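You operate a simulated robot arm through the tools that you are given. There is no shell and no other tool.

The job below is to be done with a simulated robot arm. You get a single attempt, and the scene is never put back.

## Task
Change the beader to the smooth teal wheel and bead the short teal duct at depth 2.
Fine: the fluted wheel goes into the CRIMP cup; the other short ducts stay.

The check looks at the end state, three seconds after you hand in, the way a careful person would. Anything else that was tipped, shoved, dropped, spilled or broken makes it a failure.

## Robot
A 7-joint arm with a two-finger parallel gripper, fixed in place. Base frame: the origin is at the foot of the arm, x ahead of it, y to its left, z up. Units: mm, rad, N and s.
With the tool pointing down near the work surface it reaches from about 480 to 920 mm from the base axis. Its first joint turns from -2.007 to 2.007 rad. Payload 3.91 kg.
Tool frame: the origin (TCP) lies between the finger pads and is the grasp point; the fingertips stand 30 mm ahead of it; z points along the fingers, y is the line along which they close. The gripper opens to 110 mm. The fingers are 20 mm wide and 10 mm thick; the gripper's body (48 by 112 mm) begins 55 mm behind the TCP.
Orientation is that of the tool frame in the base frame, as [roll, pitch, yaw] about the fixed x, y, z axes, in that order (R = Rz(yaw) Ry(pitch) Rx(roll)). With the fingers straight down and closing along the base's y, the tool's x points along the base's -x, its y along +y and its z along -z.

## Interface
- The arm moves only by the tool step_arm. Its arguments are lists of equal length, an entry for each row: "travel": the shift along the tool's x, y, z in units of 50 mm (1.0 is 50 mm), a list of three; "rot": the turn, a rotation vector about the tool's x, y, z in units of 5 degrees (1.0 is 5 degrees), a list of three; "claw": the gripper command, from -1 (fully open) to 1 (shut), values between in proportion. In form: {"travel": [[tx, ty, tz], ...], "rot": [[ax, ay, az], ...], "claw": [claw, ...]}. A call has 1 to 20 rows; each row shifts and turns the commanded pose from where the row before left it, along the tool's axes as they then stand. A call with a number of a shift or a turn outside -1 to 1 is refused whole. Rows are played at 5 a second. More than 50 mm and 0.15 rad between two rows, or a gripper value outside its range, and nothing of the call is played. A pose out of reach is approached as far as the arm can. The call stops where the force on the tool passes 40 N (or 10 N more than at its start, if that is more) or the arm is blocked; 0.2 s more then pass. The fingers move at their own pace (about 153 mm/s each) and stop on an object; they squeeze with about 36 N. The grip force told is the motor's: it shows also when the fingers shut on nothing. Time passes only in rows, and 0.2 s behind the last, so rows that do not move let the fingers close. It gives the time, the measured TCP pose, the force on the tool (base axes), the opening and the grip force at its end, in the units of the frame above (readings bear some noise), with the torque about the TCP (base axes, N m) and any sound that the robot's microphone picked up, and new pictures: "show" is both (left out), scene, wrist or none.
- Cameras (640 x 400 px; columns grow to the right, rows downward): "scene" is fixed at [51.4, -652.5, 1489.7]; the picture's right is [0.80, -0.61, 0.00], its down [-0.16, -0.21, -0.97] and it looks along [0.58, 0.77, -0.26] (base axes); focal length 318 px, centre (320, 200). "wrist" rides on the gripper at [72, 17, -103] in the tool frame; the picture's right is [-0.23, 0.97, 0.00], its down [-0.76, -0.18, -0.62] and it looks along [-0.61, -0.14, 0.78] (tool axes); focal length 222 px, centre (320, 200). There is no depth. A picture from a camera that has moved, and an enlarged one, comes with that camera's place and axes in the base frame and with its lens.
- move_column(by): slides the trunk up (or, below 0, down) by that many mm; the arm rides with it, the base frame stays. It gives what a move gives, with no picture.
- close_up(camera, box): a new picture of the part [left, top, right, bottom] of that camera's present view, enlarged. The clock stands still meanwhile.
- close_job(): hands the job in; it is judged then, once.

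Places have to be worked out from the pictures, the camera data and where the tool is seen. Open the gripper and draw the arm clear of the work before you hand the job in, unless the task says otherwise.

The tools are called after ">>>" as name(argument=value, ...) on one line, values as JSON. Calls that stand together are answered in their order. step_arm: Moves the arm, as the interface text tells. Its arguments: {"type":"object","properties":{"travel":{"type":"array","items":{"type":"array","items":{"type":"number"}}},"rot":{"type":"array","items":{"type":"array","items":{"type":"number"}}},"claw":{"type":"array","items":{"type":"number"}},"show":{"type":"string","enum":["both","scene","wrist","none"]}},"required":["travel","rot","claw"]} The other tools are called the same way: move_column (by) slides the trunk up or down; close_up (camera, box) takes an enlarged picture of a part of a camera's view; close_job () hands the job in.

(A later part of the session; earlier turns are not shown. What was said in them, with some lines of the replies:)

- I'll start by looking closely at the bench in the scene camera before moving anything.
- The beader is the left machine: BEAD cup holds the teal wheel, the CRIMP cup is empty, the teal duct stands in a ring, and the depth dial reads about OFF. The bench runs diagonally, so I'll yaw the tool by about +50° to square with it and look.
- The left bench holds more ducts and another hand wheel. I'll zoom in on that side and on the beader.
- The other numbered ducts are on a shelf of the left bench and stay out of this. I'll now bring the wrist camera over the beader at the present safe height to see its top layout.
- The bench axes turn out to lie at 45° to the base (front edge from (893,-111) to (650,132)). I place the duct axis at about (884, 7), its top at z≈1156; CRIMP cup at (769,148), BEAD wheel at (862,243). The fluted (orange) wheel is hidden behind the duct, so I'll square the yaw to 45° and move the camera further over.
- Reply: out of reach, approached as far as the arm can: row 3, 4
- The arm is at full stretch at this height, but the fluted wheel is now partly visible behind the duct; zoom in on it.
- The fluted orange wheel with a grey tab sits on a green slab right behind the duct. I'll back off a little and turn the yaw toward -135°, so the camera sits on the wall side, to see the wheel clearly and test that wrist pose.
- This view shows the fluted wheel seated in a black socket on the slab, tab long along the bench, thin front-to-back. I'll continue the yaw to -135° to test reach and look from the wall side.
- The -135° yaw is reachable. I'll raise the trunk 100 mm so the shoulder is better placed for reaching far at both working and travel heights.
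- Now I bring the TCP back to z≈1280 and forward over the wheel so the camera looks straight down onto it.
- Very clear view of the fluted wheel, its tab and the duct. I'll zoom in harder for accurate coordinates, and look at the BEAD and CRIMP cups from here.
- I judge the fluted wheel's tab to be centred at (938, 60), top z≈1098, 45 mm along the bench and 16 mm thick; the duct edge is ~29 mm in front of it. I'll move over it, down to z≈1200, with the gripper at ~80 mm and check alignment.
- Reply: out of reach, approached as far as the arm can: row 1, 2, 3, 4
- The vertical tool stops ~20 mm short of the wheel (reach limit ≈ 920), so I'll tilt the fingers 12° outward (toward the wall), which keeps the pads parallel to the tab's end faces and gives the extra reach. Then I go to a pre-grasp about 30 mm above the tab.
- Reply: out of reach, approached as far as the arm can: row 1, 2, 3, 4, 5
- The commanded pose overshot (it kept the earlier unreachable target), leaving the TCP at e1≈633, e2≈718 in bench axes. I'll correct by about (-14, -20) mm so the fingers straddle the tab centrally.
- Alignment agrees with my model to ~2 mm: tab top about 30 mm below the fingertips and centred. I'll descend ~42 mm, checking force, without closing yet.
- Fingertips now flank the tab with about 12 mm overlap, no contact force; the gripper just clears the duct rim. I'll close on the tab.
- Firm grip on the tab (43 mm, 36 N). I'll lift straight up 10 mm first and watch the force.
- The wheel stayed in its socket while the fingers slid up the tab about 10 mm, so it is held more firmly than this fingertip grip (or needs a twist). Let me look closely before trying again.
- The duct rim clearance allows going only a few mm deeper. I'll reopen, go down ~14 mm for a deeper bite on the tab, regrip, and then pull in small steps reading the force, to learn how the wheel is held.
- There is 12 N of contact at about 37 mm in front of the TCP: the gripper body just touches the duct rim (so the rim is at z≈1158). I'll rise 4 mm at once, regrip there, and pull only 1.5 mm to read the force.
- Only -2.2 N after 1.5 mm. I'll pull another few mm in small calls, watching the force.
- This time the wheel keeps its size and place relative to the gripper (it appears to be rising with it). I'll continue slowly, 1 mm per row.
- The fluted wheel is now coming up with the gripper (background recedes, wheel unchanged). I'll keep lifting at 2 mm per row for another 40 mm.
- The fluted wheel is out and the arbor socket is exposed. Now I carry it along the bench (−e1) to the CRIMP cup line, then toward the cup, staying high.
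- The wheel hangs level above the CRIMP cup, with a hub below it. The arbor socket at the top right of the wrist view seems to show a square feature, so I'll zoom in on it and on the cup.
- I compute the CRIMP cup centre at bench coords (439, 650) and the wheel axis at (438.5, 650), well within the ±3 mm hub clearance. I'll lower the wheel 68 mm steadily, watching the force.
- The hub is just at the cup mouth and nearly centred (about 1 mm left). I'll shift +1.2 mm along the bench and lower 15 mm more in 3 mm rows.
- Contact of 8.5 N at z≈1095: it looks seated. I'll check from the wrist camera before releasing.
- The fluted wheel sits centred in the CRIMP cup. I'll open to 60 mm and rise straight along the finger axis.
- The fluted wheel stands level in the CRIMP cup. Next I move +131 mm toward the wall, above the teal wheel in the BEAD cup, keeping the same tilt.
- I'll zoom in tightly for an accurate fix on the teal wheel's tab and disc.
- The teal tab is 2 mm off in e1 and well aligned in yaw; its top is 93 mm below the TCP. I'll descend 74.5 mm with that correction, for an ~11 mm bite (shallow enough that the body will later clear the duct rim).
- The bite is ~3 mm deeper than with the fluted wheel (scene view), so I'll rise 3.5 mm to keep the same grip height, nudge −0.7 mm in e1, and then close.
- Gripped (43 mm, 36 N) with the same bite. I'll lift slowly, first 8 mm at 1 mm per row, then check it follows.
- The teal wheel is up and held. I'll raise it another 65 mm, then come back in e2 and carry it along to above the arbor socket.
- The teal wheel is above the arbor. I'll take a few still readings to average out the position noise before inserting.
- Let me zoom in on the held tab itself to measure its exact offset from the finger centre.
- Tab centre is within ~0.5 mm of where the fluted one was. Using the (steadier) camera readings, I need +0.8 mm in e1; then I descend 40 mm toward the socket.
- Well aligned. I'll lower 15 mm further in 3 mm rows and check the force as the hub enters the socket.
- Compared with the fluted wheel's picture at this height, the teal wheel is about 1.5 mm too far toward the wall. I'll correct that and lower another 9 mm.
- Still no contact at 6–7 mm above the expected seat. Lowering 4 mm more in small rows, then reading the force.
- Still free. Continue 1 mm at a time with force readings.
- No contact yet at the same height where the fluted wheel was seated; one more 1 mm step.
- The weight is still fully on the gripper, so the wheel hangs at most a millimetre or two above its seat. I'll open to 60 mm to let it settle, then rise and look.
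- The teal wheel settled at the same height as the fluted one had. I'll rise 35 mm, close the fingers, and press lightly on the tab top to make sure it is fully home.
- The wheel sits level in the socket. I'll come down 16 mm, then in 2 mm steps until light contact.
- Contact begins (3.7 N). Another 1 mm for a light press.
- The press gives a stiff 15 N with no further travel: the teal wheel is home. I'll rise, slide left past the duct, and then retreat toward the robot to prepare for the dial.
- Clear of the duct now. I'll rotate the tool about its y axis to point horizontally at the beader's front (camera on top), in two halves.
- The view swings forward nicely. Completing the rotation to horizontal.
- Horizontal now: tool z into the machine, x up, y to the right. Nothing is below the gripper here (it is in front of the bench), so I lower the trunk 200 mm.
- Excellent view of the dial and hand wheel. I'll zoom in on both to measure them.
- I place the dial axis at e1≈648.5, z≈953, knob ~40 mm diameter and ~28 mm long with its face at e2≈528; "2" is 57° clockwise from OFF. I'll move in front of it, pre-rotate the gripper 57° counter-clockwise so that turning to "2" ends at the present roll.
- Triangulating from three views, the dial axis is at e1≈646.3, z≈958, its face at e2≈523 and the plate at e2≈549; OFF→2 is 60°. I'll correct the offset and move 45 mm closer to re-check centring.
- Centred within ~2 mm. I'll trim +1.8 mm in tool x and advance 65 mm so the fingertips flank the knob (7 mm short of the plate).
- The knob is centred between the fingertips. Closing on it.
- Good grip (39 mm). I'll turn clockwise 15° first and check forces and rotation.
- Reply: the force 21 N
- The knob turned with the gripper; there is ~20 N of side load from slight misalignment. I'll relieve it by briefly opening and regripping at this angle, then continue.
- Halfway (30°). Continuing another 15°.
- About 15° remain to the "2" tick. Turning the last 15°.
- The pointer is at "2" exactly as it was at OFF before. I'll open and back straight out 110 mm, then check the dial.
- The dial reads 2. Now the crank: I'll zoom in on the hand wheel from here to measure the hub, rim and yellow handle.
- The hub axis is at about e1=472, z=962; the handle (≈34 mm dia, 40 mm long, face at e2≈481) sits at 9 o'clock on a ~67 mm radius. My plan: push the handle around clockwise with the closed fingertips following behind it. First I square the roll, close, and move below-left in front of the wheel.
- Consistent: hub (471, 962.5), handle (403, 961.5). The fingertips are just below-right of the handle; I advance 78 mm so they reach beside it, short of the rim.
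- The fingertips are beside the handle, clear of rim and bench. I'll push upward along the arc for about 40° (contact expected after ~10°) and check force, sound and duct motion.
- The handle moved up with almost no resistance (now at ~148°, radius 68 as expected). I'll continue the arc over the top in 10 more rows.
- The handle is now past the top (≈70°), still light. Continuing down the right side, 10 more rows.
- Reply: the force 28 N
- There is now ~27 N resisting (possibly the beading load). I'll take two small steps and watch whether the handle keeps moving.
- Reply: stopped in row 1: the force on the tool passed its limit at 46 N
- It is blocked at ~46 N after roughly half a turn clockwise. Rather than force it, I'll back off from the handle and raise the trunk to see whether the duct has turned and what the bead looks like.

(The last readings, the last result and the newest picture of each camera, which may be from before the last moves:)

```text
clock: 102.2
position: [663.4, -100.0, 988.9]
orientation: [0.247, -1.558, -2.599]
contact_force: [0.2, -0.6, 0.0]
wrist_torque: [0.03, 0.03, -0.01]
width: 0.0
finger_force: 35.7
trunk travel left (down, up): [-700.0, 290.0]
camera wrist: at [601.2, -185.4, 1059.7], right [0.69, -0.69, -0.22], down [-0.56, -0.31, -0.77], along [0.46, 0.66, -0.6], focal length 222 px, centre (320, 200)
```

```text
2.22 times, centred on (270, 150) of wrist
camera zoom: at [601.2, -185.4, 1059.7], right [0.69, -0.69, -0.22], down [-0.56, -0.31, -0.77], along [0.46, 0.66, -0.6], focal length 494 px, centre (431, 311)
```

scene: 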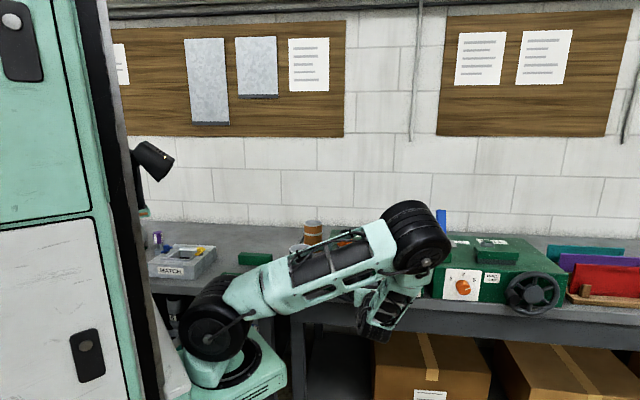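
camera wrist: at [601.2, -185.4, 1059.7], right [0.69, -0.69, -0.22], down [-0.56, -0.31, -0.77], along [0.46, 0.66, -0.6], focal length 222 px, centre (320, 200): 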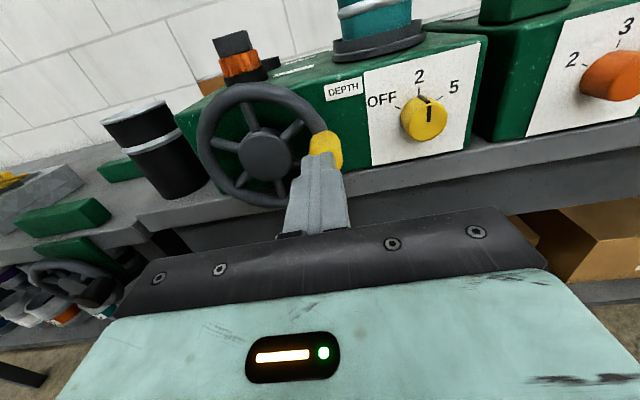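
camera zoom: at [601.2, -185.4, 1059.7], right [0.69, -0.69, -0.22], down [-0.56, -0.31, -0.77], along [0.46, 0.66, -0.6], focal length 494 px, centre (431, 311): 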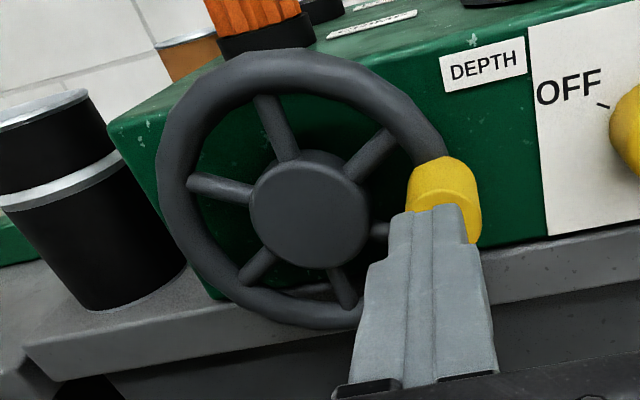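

The handle now sits at 3 o'clock (≈180° turned). Now raise the trunk 200 mm to look at the duct and roller.

>>> move_column(by=200)

>>> step_arm(travel=[[0, 0, 0]], rot=[[0, 0, 0]], claw=[1])

>>> close_up(camera="wrist", box=[260, 60, 460, 220])

>>> close_up(camera="scene", box=[310, 190, 440, 310])

```text
clock: 104.4
position: [663.7, -98.9, 1187.7]
orientation: [0.26, -1.558, -2.616]
contact_force: [-0.4, 0.1, 0.2]
wrist_torque: [0.02, 0.02, -0.02]
width: 0.0
finger_force: 36.1
trunk travel left (down, up): [-900.0, 90.0]
```

```text
clock: 104.8
position: [663.8, -100.0, 1189.0]
orientation: [0.261, -1.558, -2.616]
contact_force: [0.4, 0.0, 0.0]
wrist_torque: [0.0, 0.0, -0.01]
width: 0.0
finger_force: 36.2
trunk travel left (down, up): [-900.0, 90.0]
camera wrist: at [601.4, -185.3, 1259.6], right [0.69, -0.69, -0.22], down [-0.56, -0.31, -0.77], along [0.46, 0.66, -0.6], focal length 222 px, centre (320, 200)
```

scene: 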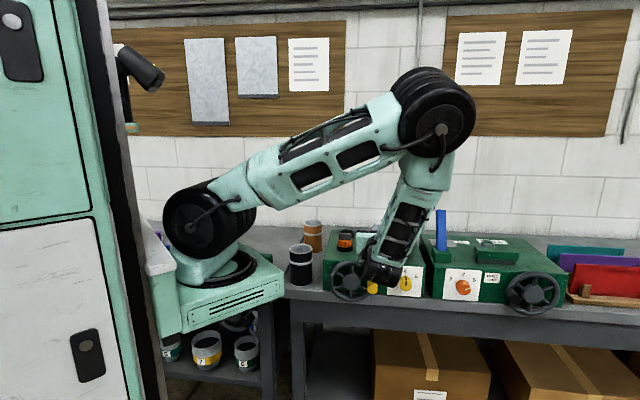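
wrist: 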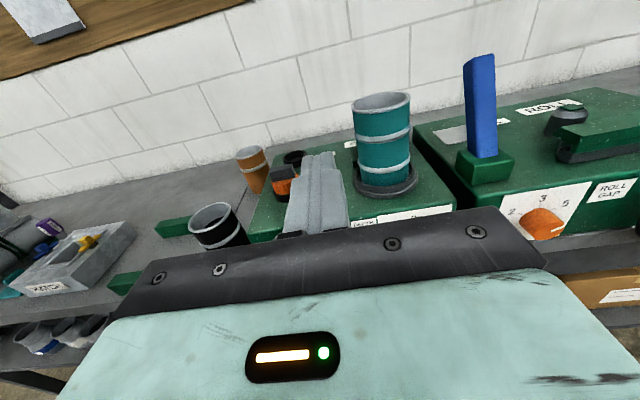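

```text
2.50 times, centred on (360, 140) of wrist
camera zoom: at [601.4, -185.3, 1259.6], right [0.69, -0.69, -0.22], down [-0.56, -0.31, -0.77], along [0.46, 0.66, -0.6], focal length 555 px, centre (220, 350)
```

zoom: 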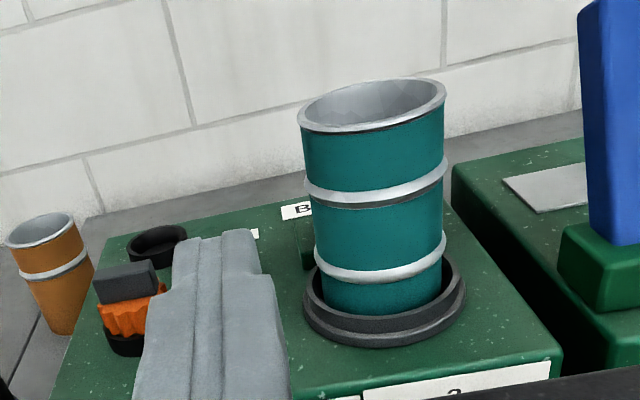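

```text
3.33 times, centred on (375, 250) of scene
camera zoom: at [51.4, -652.5, 1489.7], right [0.8, -0.61, 0.0], down [-0.16, -0.21, -0.97], along [0.58, 0.77, -0.26], focal length 1061 px, centre (137, 33)
```

zoom: 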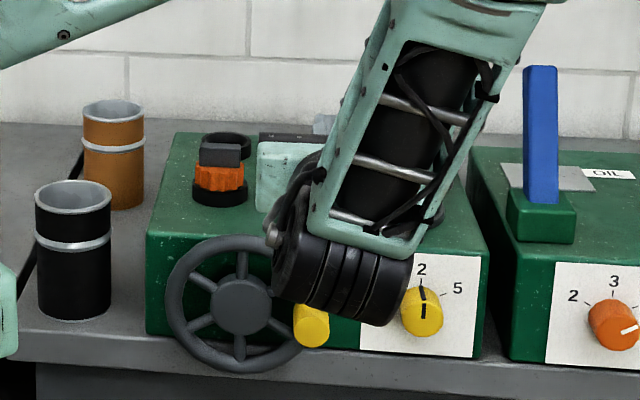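

Excellent: a new bead ring has appeared low on the teal duct, so cranking clockwise does form the bead, and the dial still shows 2. I want to check the back of the duct for completeness, so I'll rotate the tool back to pointing down and view it from the wall side.

>>> step_arm(travel=[[0, 0, 0], [0, 0, 0], [0, 0, 0], [0, 0, 0], [0, 0, 0], [0, 0, 0], [0, 0, 0], [0, 0, 0], [0, 0, 0], [0, 0, 0], [0, 0, 0], [0, 0, 0], [0, 0, 0], [0, 0, 0], [0, 0, 0], [0, 0, 0], [0, 0, 0], [0, 0, 0]], rot=[[0, -1, 0], [0, -1, 0], [0, -1, 0], [0, -1, 0], [0, -1, 0], [0, -1, 0], [0, -1, 0], [0, -1, 0], [0, -1, 0], [0, -1, 0], [0, -1, 0], [0, -1, 0], [0, -1, 0], [0, -1, 0], [0, -1, 0], [0, -1, 0], [0, -1, 0], [0, -0.85, 0]], claw=[1, 1, 1, 1, 1, 1, 1, 1, 1, 1, 1, 1, 1, 1, 1, 1, 1, 1])

>>> close_up(camera="scene", box=[310, 190, 440, 310])

```text
clock: 108.6
position: [664.4, -100.7, 1188.0]
orientation: [3.138, -0.023, 0.787]
contact_force: [0.0, 0.2, -0.4]
wrist_torque: [0.01, -0.01, 0.0]
width: 0.0
finger_force: 35.9
trunk travel left (down, up): [-900.0, 90.0]
camera wrist: at [724.1, -62.3, 1293.7], right [0.53, -0.85, 0.0], down [-0.68, -0.42, 0.6], along [-0.51, -0.32, -0.8], focal length 222 px, centre (320, 200)
```

scene: 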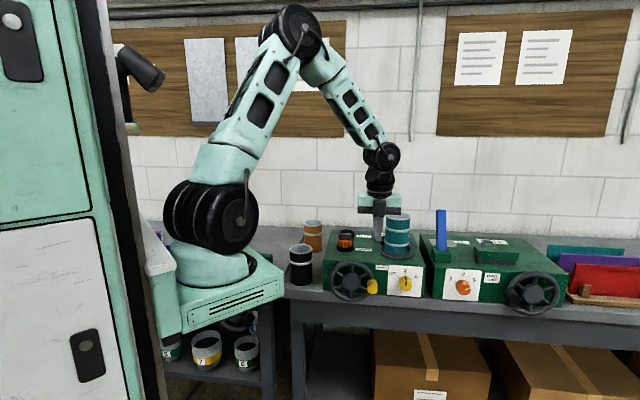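
wrist: 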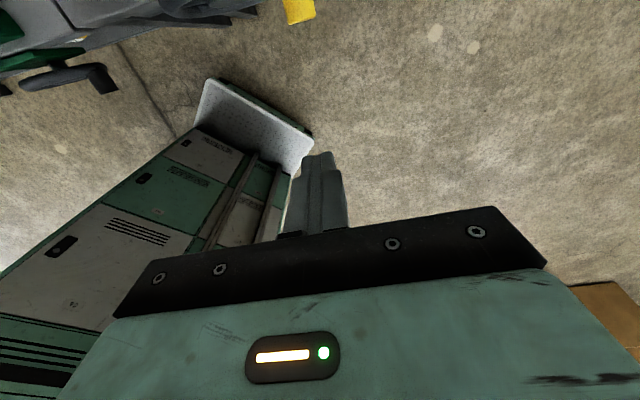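

```text
3.33 times, centred on (375, 250) of scene
camera zoom: at [51.4, -652.5, 1489.7], right [0.8, -0.61, 0.0], down [-0.16, -0.21, -0.97], along [0.58, 0.77, -0.26], focal length 1061 px, centre (137, 33)
```

zoom: 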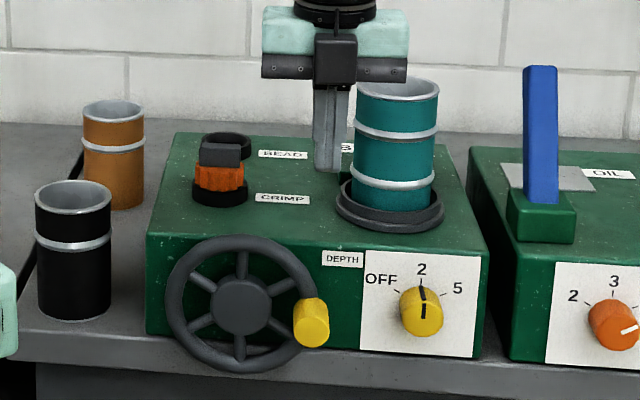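

The front of the duct shows the new bead clearly. Moving up and over to look at the back side.

>>> step_arm(travel=[[0, 0, -0.92], [0, 0, -0.92], [0.75, 0.15, 0], [0.75, 0.15, 0], [0.75, 0.15, 0], [0.75, 0.15, 0], [0.75, 0.15, 0], [0.75, 0.15, 0], [0.75, 0.15, 0], [0, 0, 0]], rot=[[0, 0, 0], [0, 0, 0], [0, 0, 0], [0, 0, 0], [0, 0, 0], [0, 0, 0], [0, 0, 0], [0, 0, 0], [0, 0, 0], [0, 0, 0]], claw=[1, 1, 1, 1, 1, 1, 1, 1, 1, 1], show="wrist")

>>> close_up(camera="wrist", box=[260, 10, 440, 180])

```text
clock: 110.8
position: [887.7, 47.6, 1286.7]
orientation: [3.138, -0.025, 0.787]
contact_force: [0.4, -0.6, 0.6]
wrist_torque: [0.01, 0.01, -0.01]
width: 0.0
finger_force: 35.9
trunk travel left (down, up): [-900.0, 90.0]
camera wrist: at [947.7, 85.2, 1392.1], right [0.53, -0.85, 0.0], down [-0.68, -0.42, 0.6], along [-0.51, -0.32, -0.8], focal length 222 px, centre (320, 200)
```

wrist: 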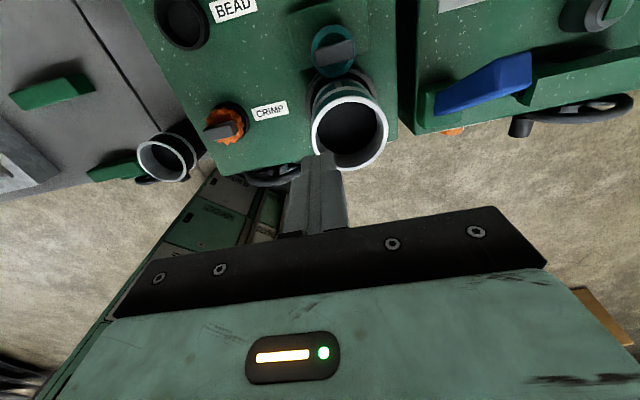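

```text
2.35 times, centred on (350, 95) of wrist
camera zoom: at [947.7, 85.2, 1392.1], right [0.53, -0.85, 0.0], down [-0.68, -0.42, 0.6], along [-0.51, -0.32, -0.8], focal length 523 px, centre (249, 447)
```

zoom: 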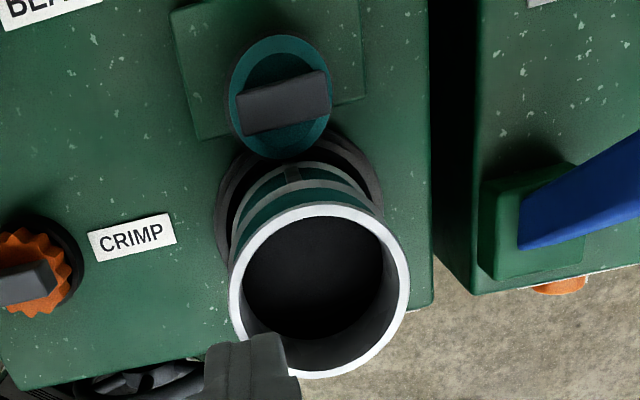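

Let me zoom in on the back of the duct and roller.

>>> close_up(camera="wrist", box=[300, 15, 400, 100])

```text
4.71 times, centred on (350, 58) of wrist
camera zoom: at [947.7, 85.2, 1392.1], right [0.53, -0.85, 0.0], down [-0.68, -0.42, 0.6], along [-0.51, -0.32, -0.8], focal length 1045 px, centre (179, 871)
```

zoom: 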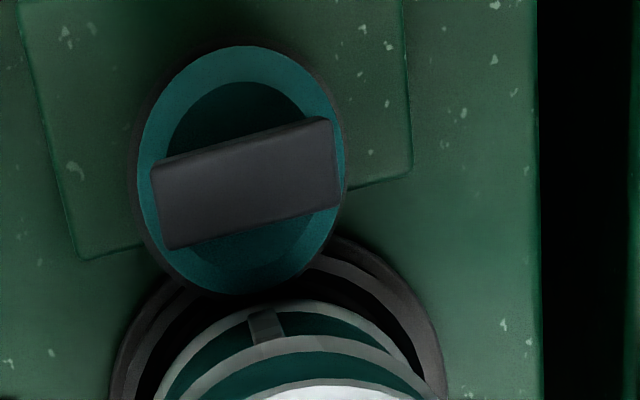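

The bead ring runs round the back as well, the teal wheel is seated on the arbor, and the duct is still in its ring. I'll open the gripper and draw the arm back clear toward its start position, then inspect everything from the scene camera.

>>> step_arm(travel=[[-0.893, -0.231, 0], [-0.893, -0.231, 0], [-0.893, -0.231, 0], [-0.893, -0.231, 0], [-0.893, -0.231, 0], [-0.893, -0.231, 0], [-0.893, -0.231, 0], [-0.893, -0.231, 0], [-0.893, -0.231, 0], [0, 0, 0]], rot=[[0, 0, 0], [0, 0, 0], [0, 0, 0], [0, 0, 0], [0, 0, 0], [0, 0, 0], [0, 0, 0], [0, 0, 0], [0, 0, 0], [0, 0, 0]], claw=[-1, -1, -1, -1, -1, -1, -1, -1, -1, -1])

>>> close_up(camera="scene", box=[320, 200, 430, 310])

>>> close_up(camera="scene", box=[375, 205, 425, 255])

>>> close_up(camera="scene", box=[400, 200, 640, 320])

```text
clock: 113.0
position: [525.0, -163.0, 1277.7]
orientation: [3.14, -0.027, 0.789]
contact_force: [-1.0, -0.6, -0.1]
wrist_torque: [0.01, 0.0, 0.0]
width: 109.9
finger_force: 0.1
trunk travel left (down, up): [-900.0, 90.0]
camera wrist: at [586.2, -124.4, 1383.1], right [0.53, -0.85, 0.0], down [-0.68, -0.42, 0.6], along [-0.51, -0.32, -0.8], focal length 222 px, centre (320, 200)
```

scene: 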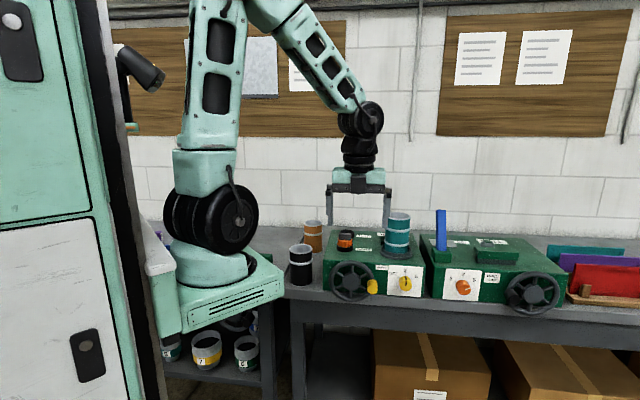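
wrist: 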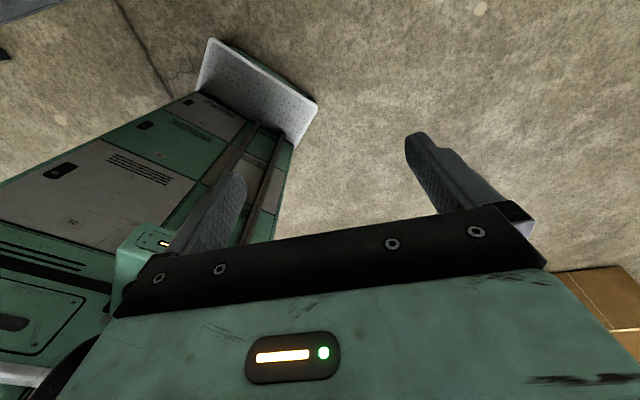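

```text
3.64 times, centred on (375, 255) of scene
camera zoom: at [51.4, -652.5, 1489.7], right [0.8, -0.61, 0.0], down [-0.16, -0.21, -0.97], along [0.58, 0.77, -0.26], focal length 1158 px, centre (120, 0)
```

zoom: 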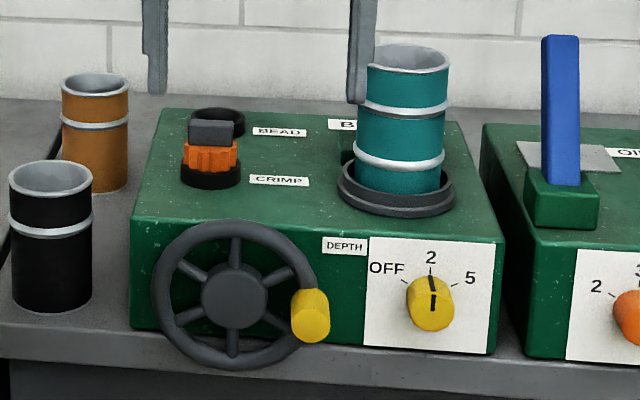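

```text
8.00 times, centred on (400, 230) of scene
camera zoom: at [51.4, -652.5, 1489.7], right [0.8, -0.61, 0.0], down [-0.16, -0.21, -0.97], along [0.58, 0.77, -0.26], focal length 2546 px, centre (-320, -40)
```

zoom: 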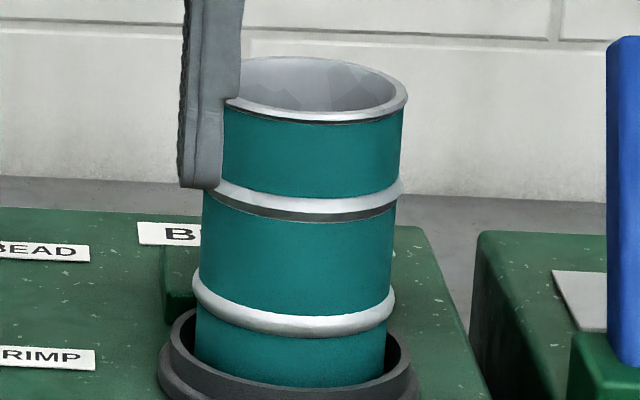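

```text
2.67 times, centred on (520, 260) of scene
camera zoom: at [51.4, -652.5, 1489.7], right [0.8, -0.61, 0.0], down [-0.16, -0.21, -0.97], along [0.58, 0.77, -0.26], focal length 849 px, centre (-213, 40)
```

zoom: 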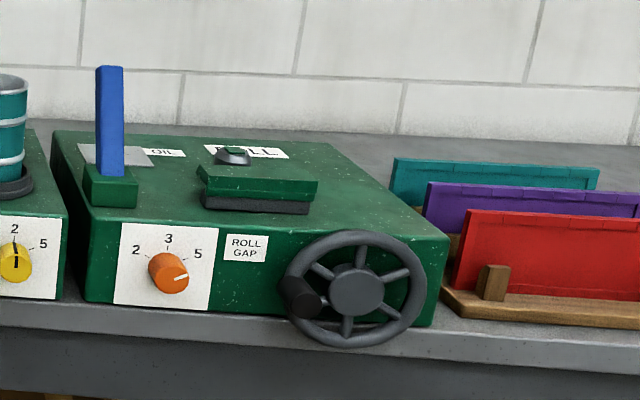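

Everything checks out: a smooth bead ring about 2 mm proud stands all round the teal duct, the dial is at 2, the teal wheel is on the arbor, the fluted wheel is in the CRIMP cup, and the black and orange ducts are untouched. The gripper is open and the arm clear, so I hand in.

>>> close_job()

```text
The job is handed in.
```

The beader now carries the smooth teal wheel, and the short teal duct is beaded at depth 2. The job is handed in; I have no verdict back from the check.

- **Wheels:** the fluted wheel stands level in the CRIMP cup. The teal wheel is seated on the machine, where a 15 N press gave no further travel.
- **Dial:** the depth dial points at 2.
- **Bead:** the new ring shows at both the front and the back of the duct. By eye it stands about 2 mm proud.
- **Crank:** it turned only half a turn clockwise, then stopped hard at 46 N. I took that as its end stop, because the bead already looked complete, and did not force it further.
- **Contact with the duct:** while gripping the fluted wheel, the gripper body touched the rim of the teal duct once, at about 12 N. The duct stayed in its ring.
- **Other items:** the black and orange ducts look untouched, and the roller machine beside the beader does too.

The gripper is open and the arm is back near its start position, clear of the bench.
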